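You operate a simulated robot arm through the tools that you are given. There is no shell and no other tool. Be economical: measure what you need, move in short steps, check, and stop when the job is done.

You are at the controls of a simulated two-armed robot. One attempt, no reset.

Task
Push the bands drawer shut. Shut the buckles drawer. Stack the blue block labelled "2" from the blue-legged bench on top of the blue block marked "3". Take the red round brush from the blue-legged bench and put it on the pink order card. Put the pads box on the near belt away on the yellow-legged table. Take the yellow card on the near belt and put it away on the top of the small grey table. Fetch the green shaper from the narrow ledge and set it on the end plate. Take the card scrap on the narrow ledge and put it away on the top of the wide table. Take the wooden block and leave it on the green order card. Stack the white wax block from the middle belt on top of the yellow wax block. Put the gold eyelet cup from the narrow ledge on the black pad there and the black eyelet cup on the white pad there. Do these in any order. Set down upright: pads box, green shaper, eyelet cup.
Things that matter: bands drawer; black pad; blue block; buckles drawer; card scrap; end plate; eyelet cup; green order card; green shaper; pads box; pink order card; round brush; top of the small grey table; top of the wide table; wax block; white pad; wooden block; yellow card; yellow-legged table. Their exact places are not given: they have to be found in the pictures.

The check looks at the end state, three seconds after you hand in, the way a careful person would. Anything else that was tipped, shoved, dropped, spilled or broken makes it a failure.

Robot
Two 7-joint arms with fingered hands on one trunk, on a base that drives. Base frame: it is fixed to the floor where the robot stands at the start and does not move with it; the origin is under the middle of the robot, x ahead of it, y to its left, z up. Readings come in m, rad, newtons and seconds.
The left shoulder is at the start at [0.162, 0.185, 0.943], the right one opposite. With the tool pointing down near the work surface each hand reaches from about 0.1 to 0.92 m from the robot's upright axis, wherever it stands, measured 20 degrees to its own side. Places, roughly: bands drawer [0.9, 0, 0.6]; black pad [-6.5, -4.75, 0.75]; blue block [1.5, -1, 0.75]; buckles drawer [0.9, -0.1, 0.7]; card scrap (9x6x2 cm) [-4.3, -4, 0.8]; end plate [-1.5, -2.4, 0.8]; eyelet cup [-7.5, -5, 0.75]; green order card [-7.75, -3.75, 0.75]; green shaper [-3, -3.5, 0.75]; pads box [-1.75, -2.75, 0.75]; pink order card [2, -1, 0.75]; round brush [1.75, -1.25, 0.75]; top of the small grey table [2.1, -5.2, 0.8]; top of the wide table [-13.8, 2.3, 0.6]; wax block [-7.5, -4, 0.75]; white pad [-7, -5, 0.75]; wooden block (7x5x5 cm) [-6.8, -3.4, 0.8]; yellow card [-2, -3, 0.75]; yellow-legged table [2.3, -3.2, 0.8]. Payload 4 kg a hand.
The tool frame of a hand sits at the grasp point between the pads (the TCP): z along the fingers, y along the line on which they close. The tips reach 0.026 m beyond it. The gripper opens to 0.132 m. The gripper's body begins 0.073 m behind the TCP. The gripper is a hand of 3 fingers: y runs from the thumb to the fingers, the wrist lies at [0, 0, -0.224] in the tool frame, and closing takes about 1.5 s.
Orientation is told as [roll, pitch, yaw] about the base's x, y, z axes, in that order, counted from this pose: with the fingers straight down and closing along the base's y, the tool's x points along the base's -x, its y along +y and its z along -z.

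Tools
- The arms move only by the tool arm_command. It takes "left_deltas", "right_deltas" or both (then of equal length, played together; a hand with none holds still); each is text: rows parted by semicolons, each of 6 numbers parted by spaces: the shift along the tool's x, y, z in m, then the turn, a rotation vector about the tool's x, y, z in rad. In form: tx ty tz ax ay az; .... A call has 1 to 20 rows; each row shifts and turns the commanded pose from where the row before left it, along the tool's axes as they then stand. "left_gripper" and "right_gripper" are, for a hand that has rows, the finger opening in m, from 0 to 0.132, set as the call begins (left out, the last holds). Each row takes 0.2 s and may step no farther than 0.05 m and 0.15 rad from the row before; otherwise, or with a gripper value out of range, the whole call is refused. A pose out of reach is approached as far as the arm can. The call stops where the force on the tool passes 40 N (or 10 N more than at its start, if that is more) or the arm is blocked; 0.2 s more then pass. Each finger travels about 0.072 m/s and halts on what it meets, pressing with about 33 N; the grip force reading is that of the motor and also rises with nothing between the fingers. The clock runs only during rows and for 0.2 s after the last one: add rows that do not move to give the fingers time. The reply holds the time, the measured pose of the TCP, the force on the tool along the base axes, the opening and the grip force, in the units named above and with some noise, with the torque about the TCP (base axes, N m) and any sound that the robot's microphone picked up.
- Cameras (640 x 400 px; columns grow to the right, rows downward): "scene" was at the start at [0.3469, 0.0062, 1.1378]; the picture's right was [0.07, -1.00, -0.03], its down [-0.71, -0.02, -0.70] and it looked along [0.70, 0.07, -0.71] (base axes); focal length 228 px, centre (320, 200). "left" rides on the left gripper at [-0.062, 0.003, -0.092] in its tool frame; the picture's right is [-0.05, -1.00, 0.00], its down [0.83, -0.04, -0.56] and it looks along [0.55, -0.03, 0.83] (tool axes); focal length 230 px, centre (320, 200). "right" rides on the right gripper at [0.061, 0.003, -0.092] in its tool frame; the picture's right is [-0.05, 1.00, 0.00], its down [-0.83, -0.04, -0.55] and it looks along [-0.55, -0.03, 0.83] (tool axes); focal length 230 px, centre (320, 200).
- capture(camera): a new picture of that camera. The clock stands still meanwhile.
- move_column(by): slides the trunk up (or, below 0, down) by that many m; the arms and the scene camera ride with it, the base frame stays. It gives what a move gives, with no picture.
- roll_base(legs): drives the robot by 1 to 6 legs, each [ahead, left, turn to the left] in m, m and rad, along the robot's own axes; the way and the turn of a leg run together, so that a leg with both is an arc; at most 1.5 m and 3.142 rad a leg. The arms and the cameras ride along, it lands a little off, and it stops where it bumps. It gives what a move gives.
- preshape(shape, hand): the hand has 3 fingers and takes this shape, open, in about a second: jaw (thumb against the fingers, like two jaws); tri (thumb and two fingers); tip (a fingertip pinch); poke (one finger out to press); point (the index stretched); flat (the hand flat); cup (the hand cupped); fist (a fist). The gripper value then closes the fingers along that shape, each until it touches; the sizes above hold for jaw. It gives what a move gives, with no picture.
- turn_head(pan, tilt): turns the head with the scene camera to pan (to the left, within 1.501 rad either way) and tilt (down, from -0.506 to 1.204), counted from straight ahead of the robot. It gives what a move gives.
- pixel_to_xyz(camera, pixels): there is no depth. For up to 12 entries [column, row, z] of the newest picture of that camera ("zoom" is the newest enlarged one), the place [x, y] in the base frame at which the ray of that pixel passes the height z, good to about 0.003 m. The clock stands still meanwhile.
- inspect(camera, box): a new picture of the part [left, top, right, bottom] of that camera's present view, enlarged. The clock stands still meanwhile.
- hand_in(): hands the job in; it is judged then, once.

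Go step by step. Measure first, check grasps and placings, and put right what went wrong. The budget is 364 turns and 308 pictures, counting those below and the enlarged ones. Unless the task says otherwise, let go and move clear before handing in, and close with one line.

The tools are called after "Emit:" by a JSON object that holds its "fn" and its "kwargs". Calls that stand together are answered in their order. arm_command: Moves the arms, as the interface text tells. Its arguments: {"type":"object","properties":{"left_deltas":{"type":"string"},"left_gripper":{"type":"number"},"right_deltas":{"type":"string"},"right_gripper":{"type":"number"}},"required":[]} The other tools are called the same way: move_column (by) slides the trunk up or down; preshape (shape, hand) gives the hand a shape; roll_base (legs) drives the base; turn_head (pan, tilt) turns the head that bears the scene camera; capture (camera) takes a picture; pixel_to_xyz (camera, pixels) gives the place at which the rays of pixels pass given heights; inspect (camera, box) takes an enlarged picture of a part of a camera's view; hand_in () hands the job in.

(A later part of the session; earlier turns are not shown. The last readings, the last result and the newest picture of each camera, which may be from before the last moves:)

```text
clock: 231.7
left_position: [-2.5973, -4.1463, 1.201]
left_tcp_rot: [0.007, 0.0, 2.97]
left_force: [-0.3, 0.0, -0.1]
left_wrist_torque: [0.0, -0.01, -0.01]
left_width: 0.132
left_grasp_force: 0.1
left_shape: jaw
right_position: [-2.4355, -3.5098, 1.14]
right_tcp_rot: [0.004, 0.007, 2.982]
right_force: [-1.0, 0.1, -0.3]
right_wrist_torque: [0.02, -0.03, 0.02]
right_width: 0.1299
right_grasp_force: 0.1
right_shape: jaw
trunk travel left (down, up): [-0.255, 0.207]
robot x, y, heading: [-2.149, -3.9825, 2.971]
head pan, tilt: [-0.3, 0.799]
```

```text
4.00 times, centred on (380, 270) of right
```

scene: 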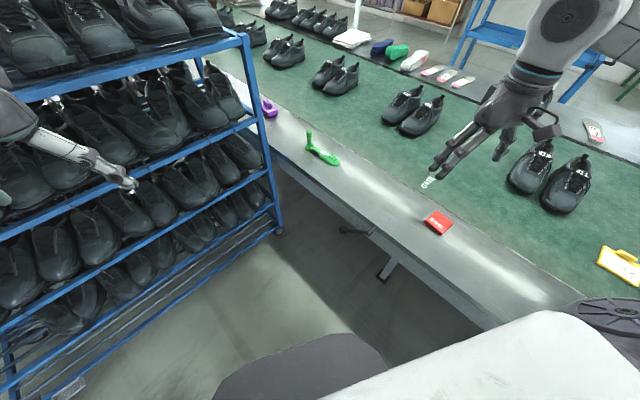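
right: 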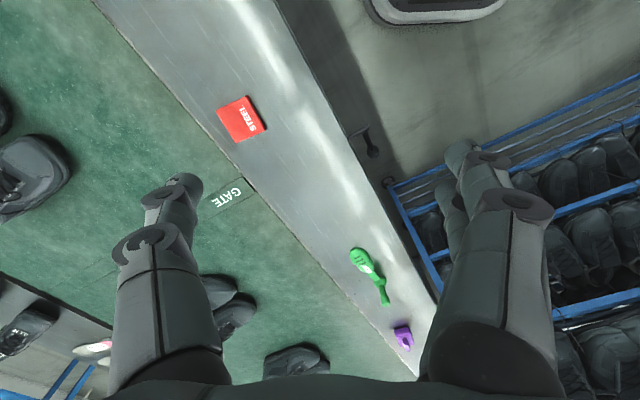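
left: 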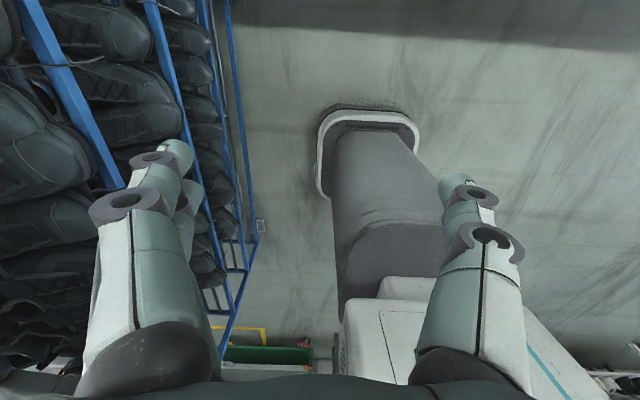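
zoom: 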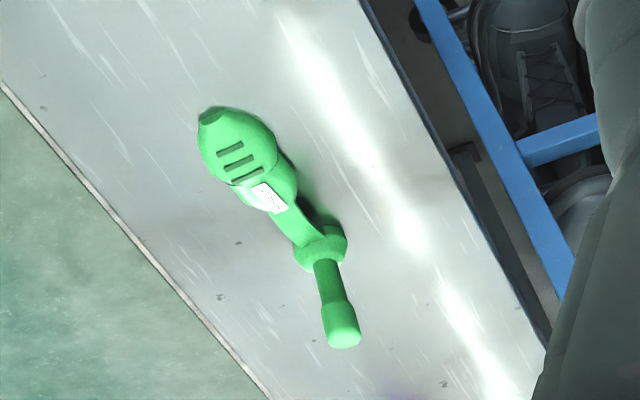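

Emit:
{"fn": "pixel_to_xyz", "kwargs": {"camera": "right", "pixels": [[380.5, 282, 0.78], [385.5, 303, 0.82], [385.5, 303, 0.84], [385.5, 303, 0.86], [385.5, 303, 0.88], [359, 252, 0.77]]}}

Emit:
{"fn": "pixel_to_xyz", "kwargs": {"camera": "scene", "pixels": [[309.5, 150, 0.78], [309.2, 132, 0.82], [309.2, 132, 0.84], [309.2, 132, 0.86], [309.2, 132, 0.88], [332, 163, 0.77]]}}

```text
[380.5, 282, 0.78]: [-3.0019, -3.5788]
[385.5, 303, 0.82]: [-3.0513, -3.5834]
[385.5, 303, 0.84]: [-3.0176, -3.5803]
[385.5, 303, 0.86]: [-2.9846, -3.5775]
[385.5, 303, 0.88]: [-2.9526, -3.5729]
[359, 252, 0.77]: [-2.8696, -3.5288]
```

```text
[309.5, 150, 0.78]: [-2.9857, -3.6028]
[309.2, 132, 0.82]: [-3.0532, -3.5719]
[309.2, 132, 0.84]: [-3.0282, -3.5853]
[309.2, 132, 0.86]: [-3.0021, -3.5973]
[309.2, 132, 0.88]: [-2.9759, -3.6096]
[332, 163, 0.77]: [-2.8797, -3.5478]
```

Shaper post: (-2.994,-3.588), top z≈0.86, ledge z≈0.77. Move base ahead 0.15 and put the right hand above the post.

Emit:
{"fn": "roll_base", "kwargs": {"legs": [[0.15, 0, 0]]}}

Emit:
{"fn": "arm_command", "kwargs": {"right_deltas": "-0.0389 0.0166 0 0 0 0;-0.0389 0.0166 0 0 0 0;-0.0389 0.0166 0 0 0 0;-0.0389 0.0166 0 0 0 0;-0.0389 0.0166 0 0 0 0;-0.0389 0.0166 0 0 0 0;-0.0389 0.0166 0 0 0 0;-0.0389 0.0166 0 0 0 0;-0.0389 0.0166 0 0 0 0;-0.0389 0.0166 0 0 0 0;0 0 0.04 0 0 0;0 0 0.04 0 0 0;0 0 0.04 0 0 0;0 0 0 0 0 0", "right_gripper": 0.07}}

Emit:
{"fn": "capture", "kwargs": {"camera": "right"}}

Emit:
{"fn": "capture", "kwargs": {"camera": "scene"}}

```text
clock: 233.0
left_position: [-2.7452, -4.1226, 1.2018]
left_tcp_rot: [0.008, -0.003, 2.97]
left_force: [0.0, -0.4, -0.2]
left_wrist_torque: [0.03, 0.03, 0.01]
left_width: 0.1315
left_grasp_force: 0.1
left_shape: jaw
right_position: [-2.5849, -3.4831, 1.1406]
right_tcp_rot: [0.004, 0.005, 2.981]
right_force: [-0.4, 0.2, -0.4]
right_wrist_torque: [0.01, 0.0, 0.01]
right_width: 0.1303
right_grasp_force: 0.1
right_shape: jaw
trunk travel left (down, up): [-0.255, 0.207]
robot x, y, heading: [-2.3011, -3.9611, 2.967]
head pan, tilt: [-0.3, 0.799]
```

```text
clock: 236.0
left_position: [-2.7461, -4.122, 1.1989]
left_tcp_rot: [0.006, -0.002, 2.97]
left_force: [0.0, 0.1, 1.3]
left_wrist_torque: [0.01, -0.02, 0.03]
left_width: 0.1316
left_grasp_force: 0.0
left_shape: jaw
right_position: [-2.9197, -3.5702, 1.0138]
right_tcp_rot: [0.006, 0.004, 2.982]
right_force: [-0.1, -0.2, 0.3]
right_wrist_torque: [-0.01, 0.01, 0.0]
right_width: 0.07
right_grasp_force: 0.0
right_shape: jaw
right hand out of reach, approached as far as the arm can: row 9, 10
trunk travel left (down, up): [-0.255, 0.207]
robot x, y, heading: [-2.3, -3.9581, 2.974]
head pan, tilt: [-0.3, 0.799]
```

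```text
188 pictures are left
```

right: 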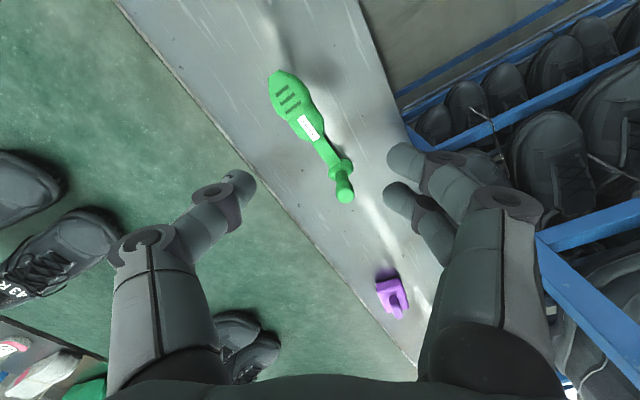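

```text
187 pictures are left
```

scene: 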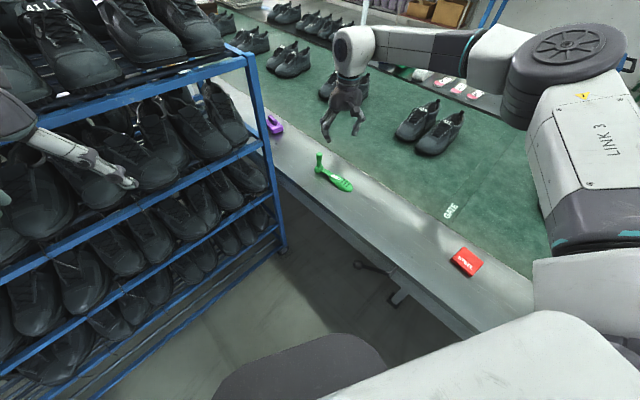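

Emit:
{"fn": "pixel_to_xyz", "kwargs": {"camera": "right", "pixels": [[344, 190, 0.86], [340, 170, 0.78], [279, 76, 0.78], [408, 145, 0.77]]}}

```text
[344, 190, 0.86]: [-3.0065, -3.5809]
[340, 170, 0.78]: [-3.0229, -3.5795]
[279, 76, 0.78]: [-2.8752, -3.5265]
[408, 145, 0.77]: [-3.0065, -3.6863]
```

Pull the left hand in, drive ahead 0.08, centre over the post and descend partway.

Emit:
{"fn": "arm_command", "kwargs": {"left_deltas": "0.04 0 0 0 0 0;0.04 0 0 0 0 0;0.04 0 0 0 0 0"}}

Emit:
{"fn": "roll_base", "kwargs": {"legs": [[0.08, 0, 0]]}}

Emit:
{"fn": "arm_command", "kwargs": {"right_deltas": "0 0.0125 0 0 0 0;0 0.0125 0.02 0 0 0;0 0 0.03 0 0 0;0 0 0.03 0 0 0;0 0 0 0 0 0"}}

Emit:
{"fn": "capture", "kwargs": {"camera": "right"}}

```text
clock: 236.8
left_position: [-2.6269, -4.1412, 1.199]
left_tcp_rot: [0.008, -0.002, 2.974]
left_force: [0.0, 0.4, -0.2]
left_wrist_torque: [0.03, 0.04, -0.03]
left_width: 0.1321
left_grasp_force: 0.0
left_shape: jaw
right_position: [-2.9176, -3.5698, 1.0137]
right_tcp_rot: [0.006, 0.005, 2.983]
right_force: [-0.1, 1.1, 0.2]
right_wrist_torque: [-0.02, -0.01, -0.02]
right_width: 0.0702
right_grasp_force: 0.1
right_shape: jaw
trunk travel left (down, up): [-0.255, 0.207]
robot x, y, heading: [-2.3017, -3.9613, 2.968]
head pan, tilt: [-0.3, 0.799]
```

```text
clock: 237.9
left_position: [-2.7021, -4.1292, 1.1997]
left_tcp_rot: [0.006, -0.003, 2.97]
left_force: [-0.1, 0.2, -0.4]
left_wrist_torque: [-0.01, -0.02, -0.01]
left_width: 0.132
left_grasp_force: 0.1
left_shape: jaw
right_position: [-2.9949, -3.557, 1.0145]
right_tcp_rot: [0.005, 0.005, 2.981]
right_force: [0.0, -0.3, -0.5]
right_wrist_torque: [0.02, -0.05, 0.0]
right_width: 0.0699
right_grasp_force: 0.1
right_shape: jaw
trunk travel left (down, up): [-0.255, 0.207]
robot x, y, heading: [-2.3742, -3.9445, 2.969]
head pan, tilt: [-0.3, 0.799]
```

```text
clock: 239.1
left_position: [-2.7036, -4.1291, 1.2]
left_tcp_rot: [0.006, -0.002, 2.973]
left_force: [-0.1, -1.1, -0.2]
left_wrist_torque: [-0.06, -0.01, -0.01]
left_width: 0.132
left_grasp_force: 0.0
left_shape: jaw
right_position: [-2.9716, -3.5722, 0.9407]
right_tcp_rot: [0.005, 0.003, 2.983]
right_force: [-0.8, -0.1, -0.2]
right_wrist_torque: [0.03, 0.0, -0.01]
right_width: 0.0704
right_grasp_force: 0.1
right_shape: jaw
right hand out of reach, approached as far as the arm can: row 1, 2, 3, 4
trunk travel left (down, up): [-0.255, 0.207]
robot x, y, heading: [-2.3744, -3.9456, 2.969]
head pan, tilt: [-0.3, 0.799]
```

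```text
186 pictures are left
```

right: 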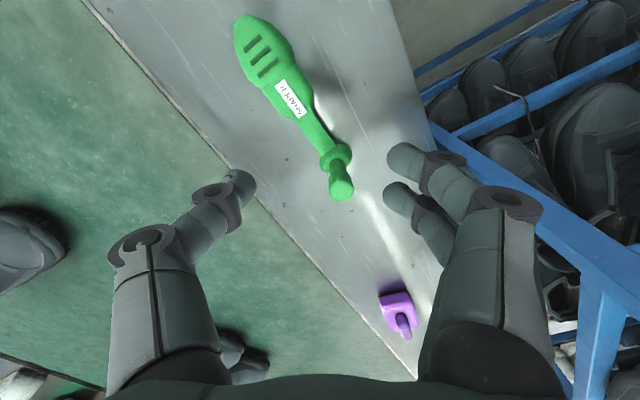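

The hand is at a reach limit short of the post. I'll pull the command back to the target and drive 5 cm closer.

Emit:
{"fn": "roll_base", "kwargs": {"legs": [[0.06, 0, 0]]}}

Emit:
{"fn": "arm_command", "kwargs": {"right_deltas": "0.045 0 0 0 0 0;0.045 0 0 0 0 0;0.037 -0.017 0 0 0 0;0 0 0 0 0 0"}}

Emit:
{"fn": "capture", "kwargs": {"camera": "right"}}

```text
clock: 240.1
left_position: [-2.7596, -4.1186, 1.2009]
left_tcp_rot: [0.005, -0.003, 2.971]
left_force: [0.7, 0.6, -0.2]
left_wrist_torque: [0.01, 0.0, -0.02]
left_width: 0.132
left_grasp_force: 0.0
left_shape: jaw
right_position: [-3.0296, -3.5624, 0.9428]
right_tcp_rot: [0.006, 0.0, 2.983]
right_force: [-0.4, 0.7, -0.2]
right_wrist_torque: [0.03, 0.0, -0.01]
right_width: 0.0701
right_grasp_force: 0.1
right_shape: jaw
trunk travel left (down, up): [-0.255, 0.207]
robot x, y, heading: [-2.4334, -3.9393, 2.971]
head pan, tilt: [-0.3, 0.799]
```

```text
clock: 241.1
left_position: [-2.7612, -4.1192, 1.1996]
left_tcp_rot: [0.008, -0.005, 2.97]
left_force: [0.7, 0.1, -0.8]
left_wrist_torque: [0.01, 0.0, 0.02]
left_width: 0.132
left_grasp_force: 0.2
left_shape: jaw
right_position: [-2.9012, -3.566, 0.9405]
right_tcp_rot: [0.005, 0.003, 2.984]
right_force: [0.0, -0.3, 0.5]
right_wrist_torque: [-0.05, -0.01, -0.04]
right_width: 0.0702
right_grasp_force: 0.1
right_shape: jaw
trunk travel left (down, up): [-0.255, 0.207]
robot x, y, heading: [-2.4349, -3.9345, 2.967]
head pan, tilt: [-0.3, 0.799]
```

```text
185 pictures are left
```

right: 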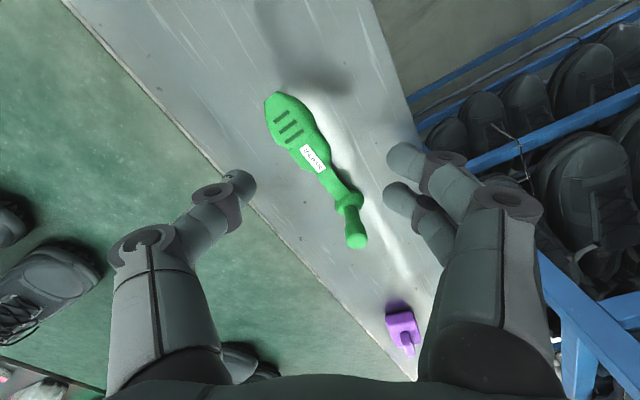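

Commands restart from the measured pose, good to know. Now step to the post.

Emit:
{"fn": "arm_command", "kwargs": {"right_deltas": "-0.0253 0.0081 0 0 0 0;-0.0253 0.0081 0 0 0 0;-0.0253 0.0081 0 0 0 0;-0.0253 0.0081 0 0 0 0;0 0 0 0 0 0"}}

Emit:
{"fn": "capture", "kwargs": {"camera": "right"}}

```text
clock: 242.2
left_position: [-2.7618, -4.1183, 1.2011]
left_tcp_rot: [0.005, -0.005, 2.971]
left_force: [-0.1, -0.4, 0.8]
left_wrist_torque: [-0.03, -0.01, 0.04]
left_width: 0.1321
left_grasp_force: 0.0
left_shape: jaw
right_position: [-3.0081, -3.5806, 0.9407]
right_tcp_rot: [0.007, 0.001, 2.984]
right_force: [0.1, -0.9, -0.2]
right_wrist_torque: [0.01, -0.02, 0.02]
right_width: 0.0702
right_grasp_force: 0.1
right_shape: jaw
trunk travel left (down, up): [-0.255, 0.207]
robot x, y, heading: [-2.4366, -3.9387, 2.97]
head pan, tilt: [-0.3, 0.799]
```

```text
184 pictures are left
```

right: 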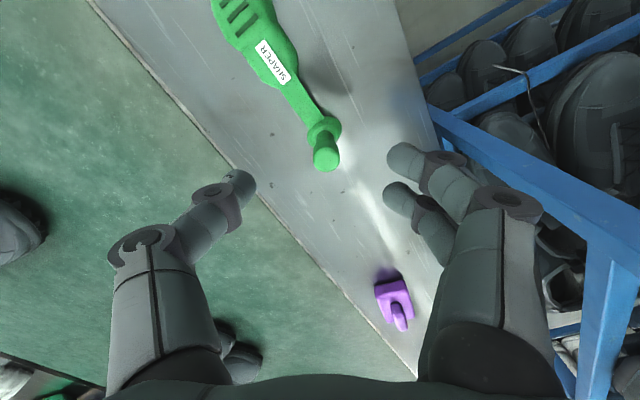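

Slightly short; shift 1.2 cm ahead and descend to z≈0.846.

Emit:
{"fn": "arm_command", "kwargs": {"right_deltas": "-0.012 0.003 0.02 0 0 0;0 0 0.035 0 0 0;0 0 0.035 0 0 0;0 0 0.004 0 0 0;0 0 0 0 0 0"}}

Emit:
{"fn": "capture", "kwargs": {"camera": "right"}}

```text
clock: 243.4
left_position: [-2.7619, -4.1193, 1.1998]
left_tcp_rot: [0.006, -0.002, 2.971]
left_force: [0.0, -0.3, -0.7]
left_wrist_torque: [0.03, 0.02, 0.02]
left_width: 0.1321
left_grasp_force: 0.0
left_shape: jaw
right_position: [-2.9892, -3.5714, 0.8659]
right_tcp_rot: [0.007, 0.003, 2.984]
right_force: [-0.3, -0.3, -0.9]
right_wrist_torque: [0.0, -0.01, -0.01]
right_width: 0.0701
right_grasp_force: 0.1
right_shape: jaw
right hand out of reach, approached as far as the arm can: row 1, 2, 3
trunk travel left (down, up): [-0.255, 0.207]
robot x, y, heading: [-2.4302, -3.9345, 2.966]
head pan, tilt: [-0.3, 0.799]
```

```text
183 pictures are left
```

right: 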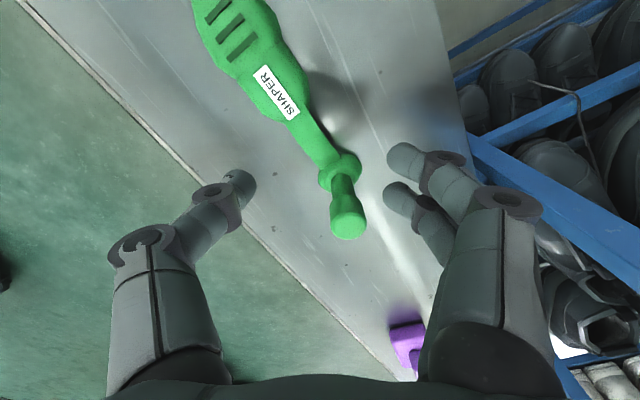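

Reach shrinks with the trunk high. Raise the arm 0.2, lower the trunk 0.2, and re-check.

Emit:
{"fn": "arm_command", "kwargs": {"right_deltas": "0 0 -0.04 0 0 0;0 0 -0.04 0 0 0;0 0 -0.04 0 0 0;0 0 -0.04 0 0 0;0 0 -0.04 0 0 0;0 0 -0.02 0 0 0;0 0 0 0 0 0"}}

Emit:
{"fn": "move_column", "kwargs": {"by": -0.15}}

Emit:
{"fn": "capture", "kwargs": {"camera": "right"}}

```text
clock: 245.1
left_position: [-2.7621, -4.1198, 1.1994]
left_tcp_rot: [0.008, 0.0, 2.97]
left_force: [-0.8, -0.4, -0.5]
left_wrist_torque: [-0.02, 0.03, 0.02]
left_width: 0.132
left_grasp_force: 0.0
left_shape: jaw
right_position: [-2.9922, -3.5707, 1.085]
right_tcp_rot: [0.006, 0.003, 2.983]
right_force: [0.0, -0.4, 0.7]
right_wrist_torque: [0.0, 0.01, 0.0]
right_width: 0.0702
right_grasp_force: 0.0
right_shape: jaw
trunk travel left (down, up): [-0.255, 0.207]
robot x, y, heading: [-2.4348, -3.9366, 2.969]
head pan, tilt: [-0.3, 0.799]
```

```text
clock: 246.8
left_position: [-2.7617, -4.1195, 1.0504]
left_tcp_rot: [0.007, -0.004, 2.972]
left_force: [-0.7, 0.3, 0.3]
left_wrist_torque: [-0.02, 0.01, -0.04]
left_width: 0.132
left_grasp_force: 0.2
left_shape: jaw
right_position: [-2.9908, -3.5702, 0.937]
right_tcp_rot: [0.006, 0.002, 2.983]
right_force: [0.9, -0.2, 0.1]
right_wrist_torque: [0.0, 0.0, -0.03]
right_width: 0.0699
right_grasp_force: 0.0
right_shape: jaw
trunk travel left (down, up): [-0.105, 0.357]
robot x, y, heading: [-2.4374, -3.935, 2.97]
head pan, tilt: [-0.3, 0.799]
```

```text
182 pictures are left
```

right: 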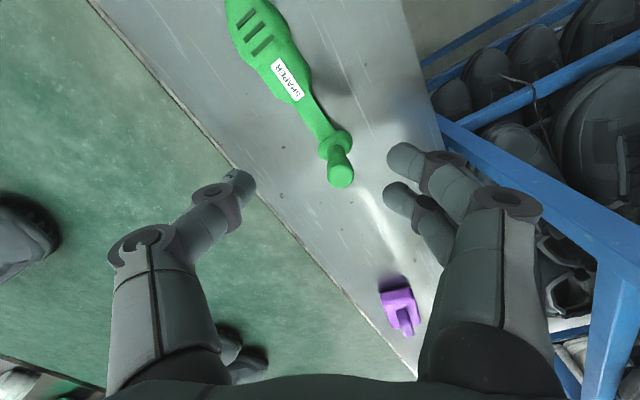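

Re-centre: 2.8 cm ahead, 1.6 cm left, descend a bit and check.

Emit:
{"fn": "arm_command", "kwargs": {"right_deltas": "-0.028 0.016 0 0 0 0;0 0 0.03 0 0 0;0 0 0.03 0 0 0;0 0 0 0 0 0"}}

Emit:
{"fn": "capture", "kwargs": {"camera": "right"}}

```text
clock: 247.8
left_position: [-2.7617, -4.1191, 1.049]
left_tcp_rot: [0.007, -0.003, 2.97]
left_force: [0.7, 0.6, -0.6]
left_wrist_torque: [0.01, 0.01, 0.01]
left_width: 0.1319
left_grasp_force: 0.0
left_shape: jaw
right_position: [-3.0216, -3.5818, 0.874]
right_tcp_rot: [0.006, 0.003, 2.983]
right_force: [0.1, 0.6, 0.2]
right_wrist_torque: [-0.01, 0.01, 0.02]
right_width: 0.07
right_grasp_force: 0.1
right_shape: jaw
trunk travel left (down, up): [-0.105, 0.357]
robot x, y, heading: [-2.433, -3.9317, 2.97]
head pan, tilt: [-0.3, 0.799]
```

```text
181 pictures are left
```

right: 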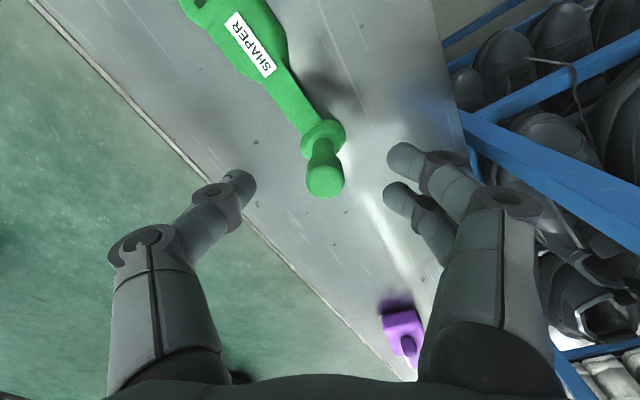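

Well centred now. Descend 3 cm and close.

Emit:
{"fn": "arm_command", "kwargs": {"right_deltas": "0 0.002 0.015 0 0 0;0 0 0.015 0 0 0;0 0 0 0 0 0"}}

Emit:
{"fn": "arm_command", "kwargs": {"right_deltas": "0 0 0 0 0 0;0 0 0 0 0 0;0 0 0 0 0 0;0 0 0 0 0 0;0 0 0 0 0 0", "right_gripper": 0.01}}

Emit:
{"fn": "capture", "kwargs": {"camera": "right"}}

```text
clock: 248.6
left_position: [-2.7624, -4.1203, 1.0482]
left_tcp_rot: [0.005, -0.002, 2.971]
left_force: [0.0, 0.2, -0.5]
left_wrist_torque: [0.01, 0.01, -0.05]
left_width: 0.1319
left_grasp_force: 0.1
left_shape: jaw
right_position: [-3.0217, -3.5836, 0.8439]
right_tcp_rot: [0.006, 0.003, 2.983]
right_force: [0.3, 0.1, -0.2]
right_wrist_torque: [0.0, 0.0, -0.03]
right_width: 0.07
right_grasp_force: 0.0
right_shape: jaw
trunk travel left (down, up): [-0.105, 0.357]
robot x, y, heading: [-2.4357, -3.9321, 2.972]
head pan, tilt: [-0.3, 0.799]
```

```text
clock: 249.8
left_position: [-2.7618, -4.1187, 1.0498]
left_tcp_rot: [0.008, -0.002, 2.971]
left_force: [0.8, 0.5, 0.1]
left_wrist_torque: [-0.06, -0.02, -0.01]
left_width: 0.1317
left_grasp_force: 0.1
left_shape: jaw
right_position: [-3.0215, -3.5834, 0.8448]
right_tcp_rot: [0.007, 0.003, 2.983]
right_force: [0.1, -0.5, 0.2]
right_wrist_torque: [0.0, 0.03, 0.02]
right_width: 0.0
right_grasp_force: 33.2
right_shape: jaw
trunk travel left (down, up): [-0.105, 0.357]
robot x, y, heading: [-2.4343, -3.9326, 2.971]
head pan, tilt: [-0.3, 0.799]
```

```text
180 pictures are left
```

right: 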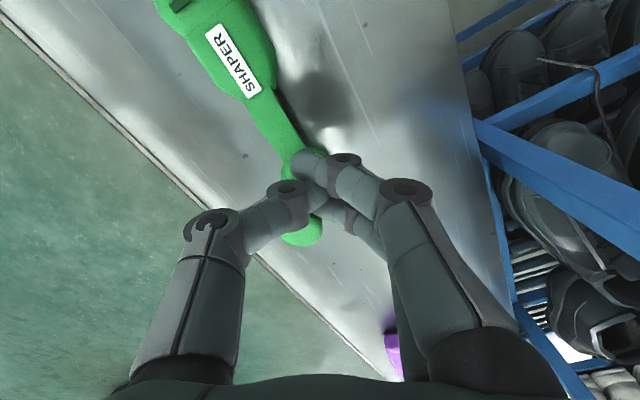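

The fingers closed just short of the post (it is ~2 cm ahead and its top is only z≈0.84). Open, rise, and re-view.

Emit:
{"fn": "arm_command", "kwargs": {"right_deltas": "0 0 0 0 0 0;0 0 0 0 0 0;0 0 0 0 0 0;0 0 0 0 0 0;0 0 -0.03 0 0 0;0 0 -0.03 0 0 0;0 0 0 0 0 0", "right_gripper": 0.07}}

Emit:
{"fn": "inspect", "kwargs": {"camera": "right", "box": [220, 60, 420, 210]}}

Emit:
{"fn": "inspect", "kwargs": {"camera": "scene", "box": [220, 80, 420, 210]}}

```text
clock: 251.4
left_position: [-2.762, -4.1179, 1.0489]
left_tcp_rot: [0.008, -0.002, 2.971]
left_force: [-0.1, 0.2, -0.2]
left_wrist_torque: [0.0, 0.03, -0.01]
left_width: 0.1319
left_grasp_force: 0.1
left_shape: jaw
right_position: [-3.02, -3.5831, 0.9031]
right_tcp_rot: [0.006, 0.007, 2.98]
right_force: [-0.1, 0.2, -0.3]
right_wrist_torque: [0.0, -0.02, 0.01]
right_width: 0.0694
right_grasp_force: 0.0
right_shape: jaw
trunk travel left (down, up): [-0.105, 0.357]
robot x, y, heading: [-2.4373, -3.9348, 2.969]
head pan, tilt: [-0.3, 0.799]
```

```text
2.67 times, centred on (320, 135) of right
```

zoom: 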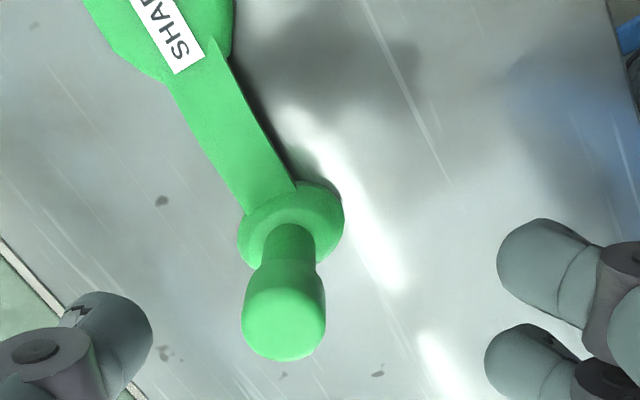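

```text
3.08 times, centred on (320, 145) of scene
```

zoom: 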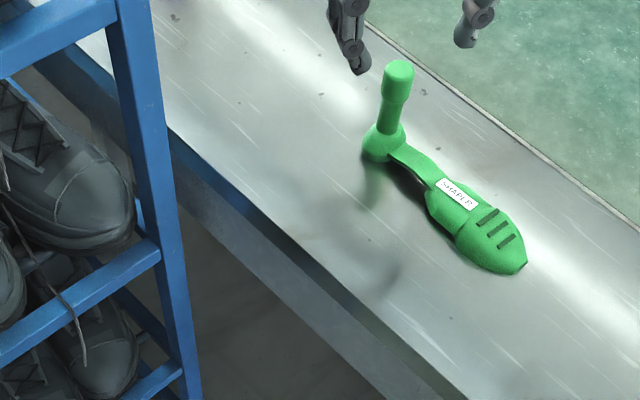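

Emit:
{"fn": "pixel_to_xyz", "kwargs": {"camera": "right", "pixels": [[307, 178, 0.82], [307, 178, 0.84], [307, 178, 0.86], [308.8, 145, 0.77], [308.8, 145, 0.79]]}}

Emit:
{"fn": "pixel_to_xyz", "kwargs": {"camera": "scene", "pixels": [[345.3, 102.1, 0.82], [345.3, 102.1, 0.84], [345.3, 102.1, 0.86], [345.3, 102.1, 0.88], [341, 129, 0.78]]}}

```text
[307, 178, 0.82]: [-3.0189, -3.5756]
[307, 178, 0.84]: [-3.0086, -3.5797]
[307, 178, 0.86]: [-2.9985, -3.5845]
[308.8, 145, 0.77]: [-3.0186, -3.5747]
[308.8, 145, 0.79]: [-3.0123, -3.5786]
```

```text
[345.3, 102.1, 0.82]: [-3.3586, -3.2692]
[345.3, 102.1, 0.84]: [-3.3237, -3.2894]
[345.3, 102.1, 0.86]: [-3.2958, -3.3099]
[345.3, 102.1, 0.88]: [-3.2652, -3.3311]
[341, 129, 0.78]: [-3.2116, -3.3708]
```

Emit:
{"fn": "pixel_to_xyz", "kwargs": {"camera": "zoom", "pixels": [[398, 68, 0.82], [398, 68, 0.84], [398, 68, 0.86], [398, 68, 0.88], [385, 140, 0.78]]}}

Emit:
{"fn": "capture", "kwargs": {"camera": "right"}}

Emit:
{"fn": "pixel_to_xyz", "kwargs": {"camera": "right", "pixels": [[307, 178, 0.82], [307, 178, 0.84], [307, 178, 0.86], [307, 178, 0.88], [308.8, 145, 0.78]]}}

```text
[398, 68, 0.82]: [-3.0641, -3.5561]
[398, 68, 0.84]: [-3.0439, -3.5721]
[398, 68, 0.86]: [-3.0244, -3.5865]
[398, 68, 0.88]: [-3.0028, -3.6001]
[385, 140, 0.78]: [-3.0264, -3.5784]
```

```text
177 pictures are left
```

right: 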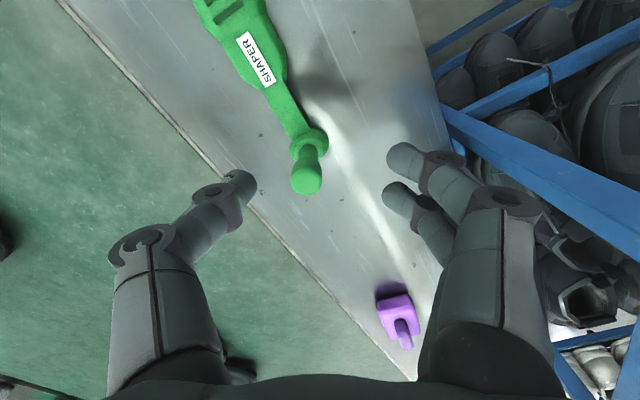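

```text
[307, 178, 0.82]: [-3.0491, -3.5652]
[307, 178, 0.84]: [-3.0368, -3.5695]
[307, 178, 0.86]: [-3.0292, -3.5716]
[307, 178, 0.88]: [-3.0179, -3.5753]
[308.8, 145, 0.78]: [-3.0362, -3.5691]
```

Post at (-3.036,-3.572), top ≈0.845. Move 1.8 cm ahead, 0.8 cm right, descend to 0.823 and close.

Emit:
{"fn": "arm_command", "kwargs": {"right_deltas": "-0.0175 -0.008 0 0 0 0;0 0 0.03 0 0 0;0 0 0.03 0 0 0;0 0 0.02 0 0 0;0 0 0 0 0 0"}}

Emit:
{"fn": "capture", "kwargs": {"camera": "right"}}

```text
clock: 252.6
left_position: [-2.762, -4.1196, 1.0492]
left_tcp_rot: [0.006, -0.001, 2.97]
left_force: [-0.7, -0.4, -0.1]
left_wrist_torque: [0.04, 0.01, -0.04]
left_width: 0.132
left_grasp_force: 0.1
left_shape: jaw
right_position: [-3.036, -3.5742, 0.8257]
right_tcp_rot: [0.007, 0.003, 2.984]
right_force: [0.1, -0.2, 0.2]
right_wrist_torque: [-0.04, -0.05, 0.0]
right_width: 0.0695
right_grasp_force: 0.2
right_shape: jaw
trunk travel left (down, up): [-0.105, 0.357]
robot x, y, heading: [-2.4333, -3.9335, 2.969]
head pan, tilt: [-0.3, 0.799]
```

```text
176 pictures are left
```

right: 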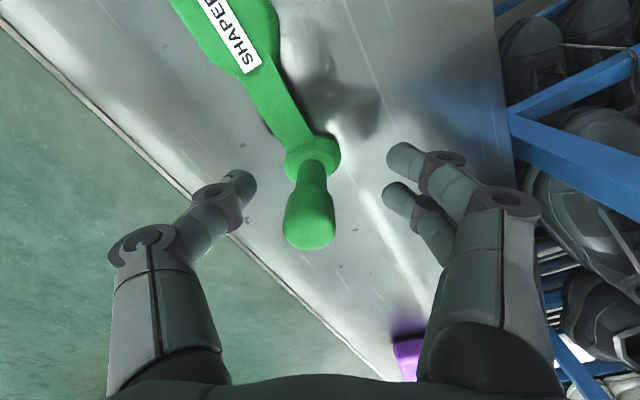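

The post passes through the grasp point. Close.

Emit:
{"fn": "arm_command", "kwargs": {"right_deltas": "0 -0.004 0 0 0 0;0 0 0 0 0 0;0 0 0 0 0 0;0 0 0 0 0 0;0 0 0 0 0 0;0 0 0 0 0 0", "right_gripper": 0.005}}

Emit:
{"fn": "arm_command", "kwargs": {"right_deltas": "0 0 -0.03 0 0 0;0 0 -0.04 0 0 0;0 0 -0.04 0 0 0;0 0 -0.04 0 0 0;0 0 0 0 0 0"}}

Emit:
{"fn": "capture", "kwargs": {"camera": "right"}}

```text
clock: 254.0
left_position: [-2.7621, -4.119, 1.0492]
left_tcp_rot: [0.007, -0.002, 2.97]
left_force: [-0.3, 0.7, 0.8]
left_wrist_torque: [-0.01, 0.0, 0.0]
left_width: 0.1319
left_grasp_force: 0.0
left_shape: jaw
right_position: [-3.0365, -3.5702, 0.8256]
right_tcp_rot: [0.007, 0.003, 2.982]
right_force: [0.7, 0.5, -1.0]
right_wrist_torque: [-0.02, 0.02, 0.01]
right_width: 0.0053
right_grasp_force: 33.2
right_shape: jaw
trunk travel left (down, up): [-0.105, 0.357]
robot x, y, heading: [-2.4351, -3.9366, 2.967]
head pan, tilt: [-0.3, 0.799]
```

```text
clock: 255.2
left_position: [-2.7624, -4.1179, 1.0498]
left_tcp_rot: [0.007, -0.001, 2.97]
left_force: [-0.4, 0.0, -0.3]
left_wrist_torque: [0.0, 0.03, 0.02]
left_width: 0.1318
left_grasp_force: 0.0
left_shape: jaw
right_position: [-3.0367, -3.5681, 0.9741]
right_tcp_rot: [0.007, 0.006, 2.983]
right_force: [0.3, 0.0, -0.5]
right_wrist_torque: [0.02, 0.01, 0.01]
right_width: 0.0055
right_grasp_force: 32.9
right_shape: jaw
trunk travel left (down, up): [-0.105, 0.357]
robot x, y, heading: [-2.4315, -3.9356, 2.97]
head pan, tilt: [-0.3, 0.799]
```

```text
175 pictures are left
```

right: 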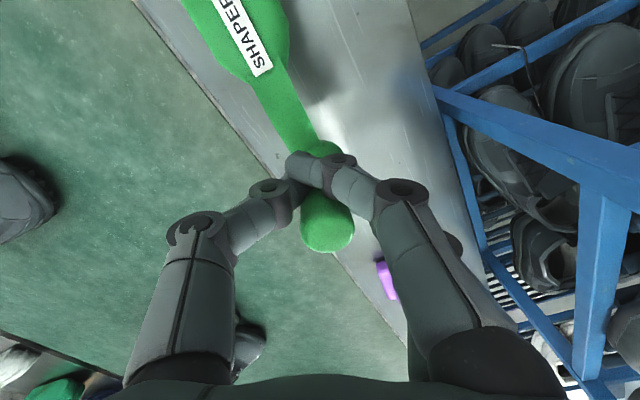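

The shaper is held and lifted. Raise it, retract, back away from the rack, turn to face the belt and go to its end.

Emit:
{"fn": "arm_command", "kwargs": {"right_deltas": "0.02 0 -0.04 0 0 0;0.02 0 -0.04 0 0 0;0.03 0 -0.03 0 0 0;0.04 0 -0.02 0 0 0;0.04 0 -0.02 0 0 0;0.04 0 0 0 0 0;0 0 0 0 0 0"}}

Emit:
{"fn": "roll_base", "kwargs": {"legs": [[-0.3, 0, 0], [0, 0, -1.07], [-0.15, -0.9, 0]]}}

Emit:
{"fn": "turn_head", "kwargs": {"pan": 0, "tilt": 0.75}}

Emit:
{"fn": "capture", "kwargs": {"camera": "scene"}}

```text
clock: 256.8
left_position: [-2.7639, -4.119, 1.0491]
left_tcp_rot: [0.008, -0.003, 2.971]
left_force: [0.1, 0.4, -0.3]
left_wrist_torque: [0.02, 0.01, 0.05]
left_width: 0.1319
left_grasp_force: 0.0
left_shape: jaw
right_position: [-2.8497, -3.5998, 1.1265]
right_tcp_rot: [0.007, 0.005, 2.981]
right_force: [1.2, 0.3, -0.6]
right_wrist_torque: [-0.01, 0.0, -0.02]
right_width: 0.0052
right_grasp_force: 32.8
right_shape: jaw
trunk travel left (down, up): [-0.105, 0.357]
robot x, y, heading: [-2.4321, -3.9329, 2.966]
head pan, tilt: [-0.3, 0.799]
```

```text
clock: 265.9
left_position: [-1.5566, -3.6243, 1.0494]
left_tcp_rot: [0.007, -0.002, 1.912]
left_force: [-0.2, -0.3, -0.3]
left_wrist_torque: [0.04, 0.02, -0.02]
left_width: 0.1319
left_grasp_force: 0.0
left_shape: jaw
right_position: [-1.1465, -3.2924, 1.127]
right_tcp_rot: [0.006, 0.004, 1.926]
right_force: [-0.1, -0.8, -0.2]
right_wrist_torque: [-0.01, 0.0, 0.01]
right_width: 0.0052
right_grasp_force: 33.3
right_shape: jaw
trunk travel left (down, up): [-0.105, 0.357]
robot x, y, heading: [-1.2372, -3.8172, 1.91]
head pan, tilt: [-0.3, 0.799]
```

```text
clock: 266.7
left_position: [-1.5566, -3.6229, 1.0493]
left_tcp_rot: [0.006, -0.002, 1.913]
left_force: [-0.9, -0.5, -0.6]
left_wrist_torque: [0.0, -0.01, -0.02]
left_width: 0.1318
left_grasp_force: 0.0
left_shape: jaw
right_position: [-1.1471, -3.2927, 1.1262]
right_tcp_rot: [0.005, 0.004, 1.924]
right_force: [-0.4, -0.5, -0.6]
right_wrist_torque: [-0.02, 0.03, -0.01]
right_width: 0.005
right_grasp_force: 33.0
right_shape: jaw
trunk travel left (down, up): [-0.105, 0.357]
robot x, y, heading: [-1.2352, -3.8156, 1.911]
head pan, tilt: [0.0, 0.75]
```

```text
174 pictures are left
```

scene: 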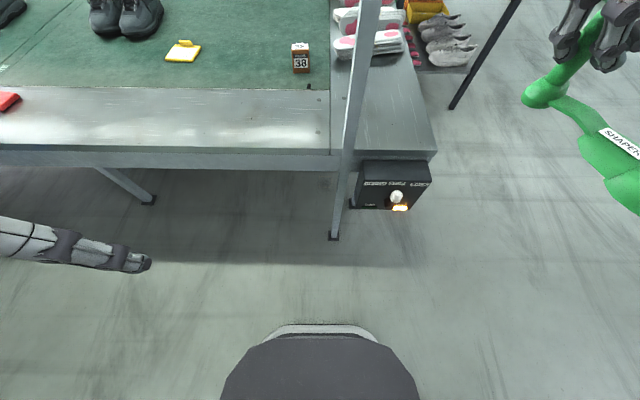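

The end plate is the darker strip at the belt's end, (335–435, 60–150), free in front of the insoles. Measure it.

Emit:
{"fn": "pixel_to_xyz", "kwargs": {"camera": "scene", "pixels": [[384, 105, 0.77], [333, 148, 0.77], [434, 150, 0.77], [335, 80, 0.77], [415, 80, 0.77], [345, 60, 0.77], [182, 51, 0.77], [301, 60, 0.77], [345, 200, 0.4]]}}

Emit:
{"fn": "inspect", "kwargs": {"camera": "scene", "box": [270, 0, 470, 130]}}

```text
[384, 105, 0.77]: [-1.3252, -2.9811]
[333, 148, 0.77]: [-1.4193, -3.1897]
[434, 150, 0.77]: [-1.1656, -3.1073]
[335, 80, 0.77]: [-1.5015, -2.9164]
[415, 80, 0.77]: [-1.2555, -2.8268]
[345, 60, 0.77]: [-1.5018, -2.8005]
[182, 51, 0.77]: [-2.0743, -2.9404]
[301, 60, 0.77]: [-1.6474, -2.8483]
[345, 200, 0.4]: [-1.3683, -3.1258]
```

```text
3.08 times, centred on (370, 65) of scene
```

zoom: 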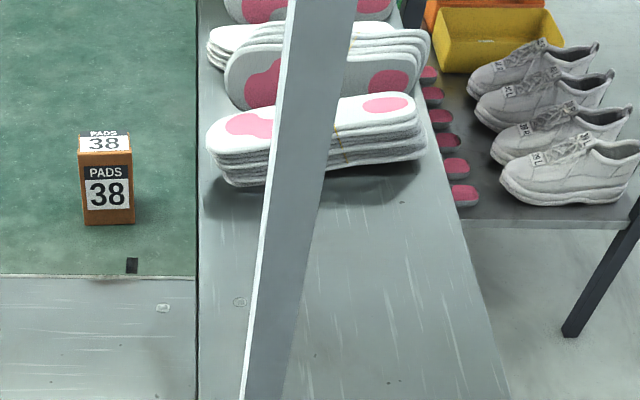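

Plate free zone found; target for the post is (-1.36,-2.90) with the toe pointing toward the front edge. Move the base ahead 0.25, right 0.05.

Emit:
{"fn": "roll_base", "kwargs": {"legs": [[0.25, -0.05, 0]]}}

Emit:
{"fn": "arm_command", "kwargs": {"right_deltas": "0 0 0 0 0 0.15;0 0 0 0 0 0.15;0 0 0 0 0 0"}}

Emit:
{"fn": "capture", "kwargs": {"camera": "scene"}}

Emit:
{"fn": "capture", "kwargs": {"camera": "right"}}

```text
clock: 268.6
left_position: [-1.5956, -3.3701, 1.0489]
left_tcp_rot: [0.007, -0.002, 1.916]
left_force: [-0.6, 0.5, 0.3]
left_wrist_torque: [0.01, -0.01, 0.01]
left_width: 0.1318
left_grasp_force: 0.2
left_shape: jaw
right_position: [-1.1867, -3.0384, 1.1262]
right_tcp_rot: [0.007, 0.003, 1.929]
right_force: [1.2, 0.1, -0.2]
right_wrist_torque: [0.01, 0.02, 0.03]
right_width: 0.0053
right_grasp_force: 33.3
right_shape: jaw
trunk travel left (down, up): [-0.105, 0.357]
robot x, y, heading: [-1.2704, -3.5632, 1.915]
head pan, tilt: [0.0, 0.75]
```

```text
clock: 269.4
left_position: [-1.5956, -3.3705, 1.049]
left_tcp_rot: [0.007, -0.001, 1.915]
left_force: [0.3, 0.1, 0.5]
left_wrist_torque: [0.03, 0.03, -0.01]
left_width: 0.1319
left_grasp_force: 0.0
left_shape: jaw
right_position: [-1.1873, -3.0381, 1.1273]
right_tcp_rot: [0.005, 0.007, 1.626]
right_force: [0.7, 0.8, -0.2]
right_wrist_torque: [0.04, 0.03, 0.0]
right_width: 0.005
right_grasp_force: 32.9
right_shape: jaw
trunk travel left (down, up): [-0.105, 0.357]
robot x, y, heading: [-1.2755, -3.5668, 1.913]
head pan, tilt: [0.0, 0.75]
```

```text
172 pictures are left
```

scene: 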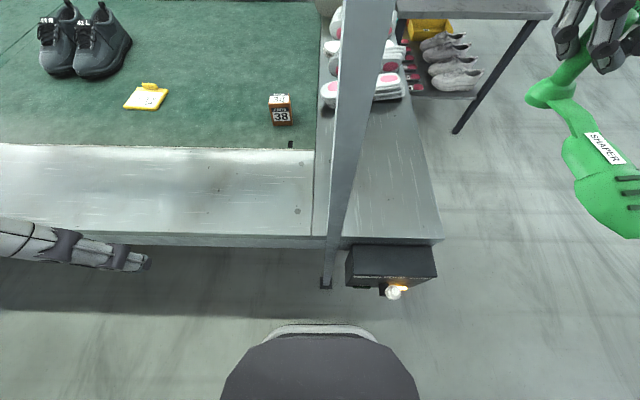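

```text
171 pictures are left
```

right: 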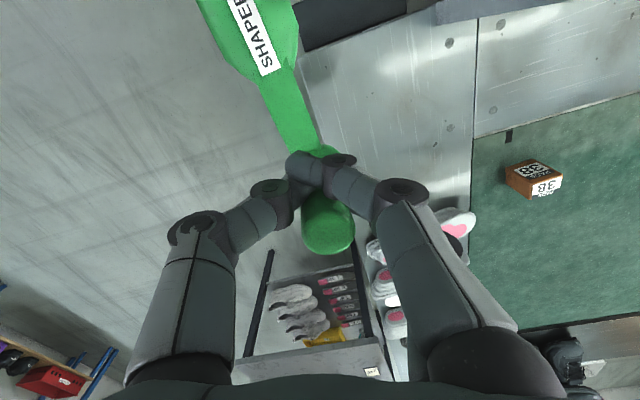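

Emit:
{"fn": "pixel_to_xyz", "kwargs": {"camera": "scene", "pixels": [[325, 283, 0.0], [345, 120, 0.85], [340, 160, 0.77], [437, 240, 0.77], [315, 235, 0.77], [360, 100, 0.77]]}}

```text
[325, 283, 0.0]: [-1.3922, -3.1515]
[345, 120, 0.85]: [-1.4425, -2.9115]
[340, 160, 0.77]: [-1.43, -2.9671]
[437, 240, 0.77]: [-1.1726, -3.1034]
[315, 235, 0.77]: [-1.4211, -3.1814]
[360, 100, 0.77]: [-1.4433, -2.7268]
```

Post stands at (-1.39,-3.15), 0.14 m left of the arm's line. Move the hand over the target.

Emit:
{"fn": "arm_command", "kwargs": {"right_deltas": "-0.0294 0.033 0 0 0 0;-0.0294 0.033 0 0 0 0;-0.0294 0.033 0 0 0 0;-0.0294 0.033 0 0 0 0;-0.0294 0.033 0 0 0 0;0 0 0.04 0 0 0;0 0 0.04 0 0 0;0 0 0.04 0 0 0;0 0 0 0 0 0"}}

Emit:
{"fn": "capture", "kwargs": {"camera": "right"}}

Emit:
{"fn": "capture", "kwargs": {"camera": "scene"}}

```text
clock: 271.4
left_position: [-1.596, -3.3708, 1.0506]
left_tcp_rot: [0.007, -0.004, 1.915]
left_force: [-0.4, -0.3, 0.4]
left_wrist_torque: [0.0, -0.02, -0.01]
left_width: 0.1318
left_grasp_force: 0.0
left_shape: jaw
right_position: [-1.3172, -2.9202, 0.9948]
right_tcp_rot: [0.005, 0.007, 1.627]
right_force: [0.0, -0.2, -0.2]
right_wrist_torque: [0.05, -0.02, 0.02]
right_width: 0.0047
right_grasp_force: 33.4
right_shape: jaw
right hand out of reach, approached as far as the arm can: row 4, 5
trunk travel left (down, up): [-0.105, 0.357]
robot x, y, heading: [-1.2742, -3.5617, 1.913]
head pan, tilt: [0.0, 0.75]
```

```text
170 pictures are left
```

right: 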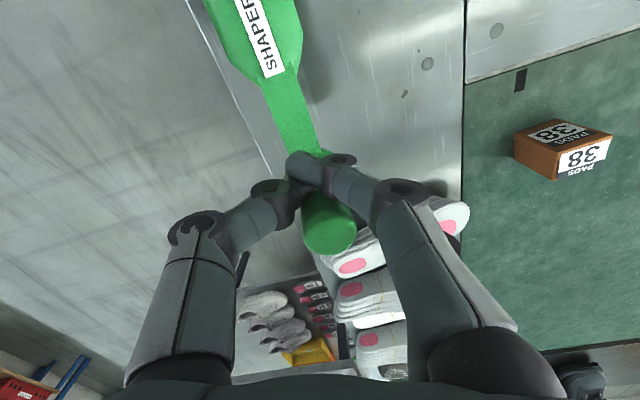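

```text
169 pictures are left
```

scene: 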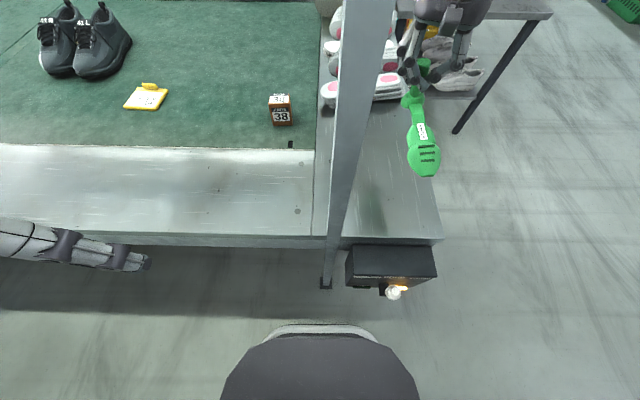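

The shaper is above the plate, a bit near the outer edge. Shift the base left 3.5 cm and lower.

Emit:
{"fn": "roll_base", "kwargs": {"legs": [[0.01, 0.035, 0]]}}

Emit:
{"fn": "arm_command", "kwargs": {"right_deltas": "0 0 0.04 0 0 0;0 0 0.04 0 0 0;0 0 0.04 0 0 0;0 0 0.03 0 0 0;0 0 0 0 0 0"}}

Emit:
{"fn": "capture", "kwargs": {"camera": "right"}}

Emit:
{"fn": "inspect", "kwargs": {"camera": "scene", "box": [300, 40, 480, 260]}}

```text
clock: 272.2
left_position: [-1.632, -3.3722, 1.0495]
left_tcp_rot: [0.008, -0.002, 1.917]
left_force: [0.0, 0.0, 0.7]
left_wrist_torque: [-0.01, -0.03, -0.01]
left_width: 0.1318
left_grasp_force: 0.1
left_shape: jaw
right_position: [-1.3532, -2.9223, 0.9939]
right_tcp_rot: [0.006, 0.005, 1.629]
right_force: [0.0, 0.5, -0.4]
right_wrist_torque: [0.0, 0.02, 0.01]
right_width: 0.0047
right_grasp_force: 33.2
right_shape: jaw
trunk travel left (down, up): [-0.105, 0.357]
robot x, y, heading: [-1.31, -3.5679, 1.91]
head pan, tilt: [0.0, 0.75]
```

```text
clock: 273.4
left_position: [-1.6318, -3.3735, 1.049]
left_tcp_rot: [0.008, -0.004, 1.916]
left_force: [0.1, -0.1, -0.5]
left_wrist_torque: [0.01, 0.0, 0.02]
left_width: 0.1318
left_grasp_force: 0.2
left_shape: jaw
right_position: [-1.3545, -2.9247, 0.8453]
right_tcp_rot: [0.006, 0.004, 1.628]
right_force: [0.4, 0.7, 0.2]
right_wrist_torque: [0.03, 0.0, 0.02]
right_width: 0.0046
right_grasp_force: 32.8
right_shape: jaw
trunk travel left (down, up): [-0.105, 0.357]
robot x, y, heading: [-1.3054, -3.5681, 1.913]
head pan, tilt: [0.0, 0.75]
```

```text
168 pictures are left
```

right: 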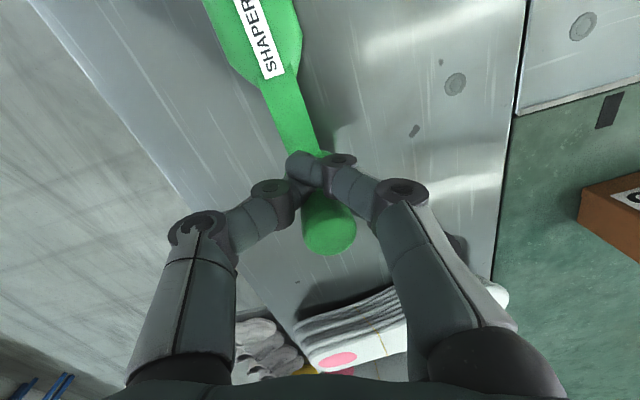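

```text
1.82 times, centred on (390, 150) of scene
```

zoom: 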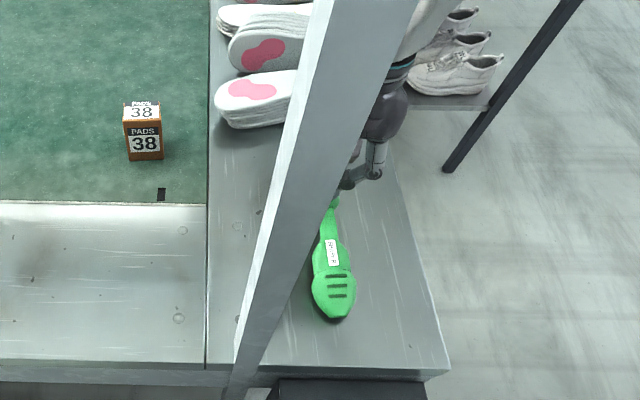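

Positioned well. Lower until contact (expected ≈0.826), then release.

Emit:
{"fn": "arm_command", "kwargs": {"right_deltas": "0 0 0.008 0 0 0;0 0 0.006 0 0 0;0 0 0.004 0 0 0;0 0 0.003 0 0 0;0 0 0 0 0 0"}}

```text
clock: 274.6
left_position: [-1.6308, -3.3735, 1.05]
left_tcp_rot: [0.008, -0.002, 1.916]
left_force: [0.7, -0.1, 0.3]
left_wrist_torque: [0.01, 0.01, 0.01]
left_width: 0.1319
left_grasp_force: 0.1
left_shape: jaw
right_position: [-1.3551, -2.9242, 0.8248]
right_tcp_rot: [0.005, 0.006, 1.628]
right_force: [-0.2, 0.4, 2.1]
right_wrist_torque: [-0.01, 0.02, 0.03]
right_width: 0.0049
right_grasp_force: 32.9
right_shape: jaw
trunk travel left (down, up): [-0.105, 0.357]
robot x, y, heading: [-1.308, -3.5641, 1.913]
head pan, tilt: [0.0, 0.75]
```

Contact (2 N). Release and lift.

Emit:
{"fn": "arm_command", "kwargs": {"right_deltas": "0 0 0 0 0 0;0 0 0 0 0 0;0 0 0 0 0 0;0 0 0 0 0 0;0 0 0 0 0 0", "right_gripper": 0.06}}

Emit:
{"fn": "arm_command", "kwargs": {"right_deltas": "0 0 -0.03 0 0 0;0 0 -0.04 0 0 0;0 0 -0.04 0 0 0;0 0 -0.04 0 0 0;0 0 -0.04 0 0 0;0 0 0 0 0 0"}}

Emit:
{"fn": "capture", "kwargs": {"camera": "right"}}

```text
clock: 275.9
left_position: [-1.6308, -3.3726, 1.0496]
left_tcp_rot: [0.007, -0.001, 1.916]
left_force: [0.7, 0.1, 0.0]
left_wrist_torque: [-0.01, 0.03, 0.0]
left_width: 0.1318
left_grasp_force: 0.0
left_shape: jaw
right_position: [-1.3553, -2.9232, 0.8236]
right_tcp_rot: [0.005, 0.005, 1.629]
right_force: [0.0, 0.2, -0.9]
right_wrist_torque: [-0.03, 0.02, 0.02]
right_width: 0.0594
right_grasp_force: 0.0
right_shape: jaw
trunk travel left (down, up): [-0.105, 0.357]
robot x, y, heading: [-1.3039, -3.5685, 1.915]
head pan, tilt: [0.0, 0.75]
```

```text
clock: 277.2
left_position: [-1.6302, -3.3722, 1.0491]
left_tcp_rot: [0.007, -0.002, 1.918]
left_force: [0.0, -1.0, 0.3]
left_wrist_torque: [-0.02, -0.02, 0.0]
left_width: 0.1317
left_grasp_force: 0.0
left_shape: jaw
right_position: [-1.3556, -2.9223, 1.0153]
right_tcp_rot: [0.004, 0.005, 1.629]
right_force: [-0.9, -0.2, -0.7]
right_wrist_torque: [-0.01, 0.01, 0.0]
right_width: 0.0599
right_grasp_force: 0.1
right_shape: jaw
trunk travel left (down, up): [-0.105, 0.357]
robot x, y, heading: [-1.3086, -3.5671, 1.91]
head pan, tilt: [0.0, 0.75]
```

```text
166 pictures are left
```

right: 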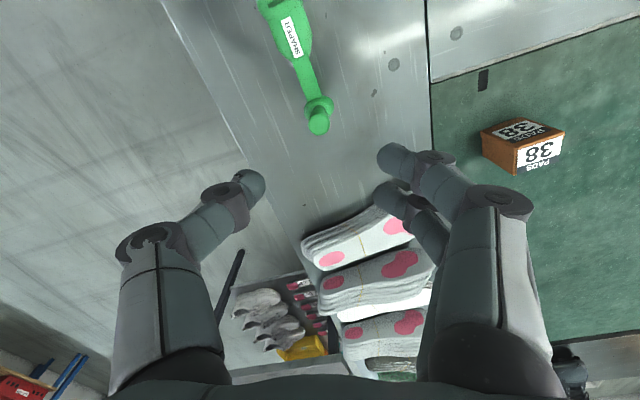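

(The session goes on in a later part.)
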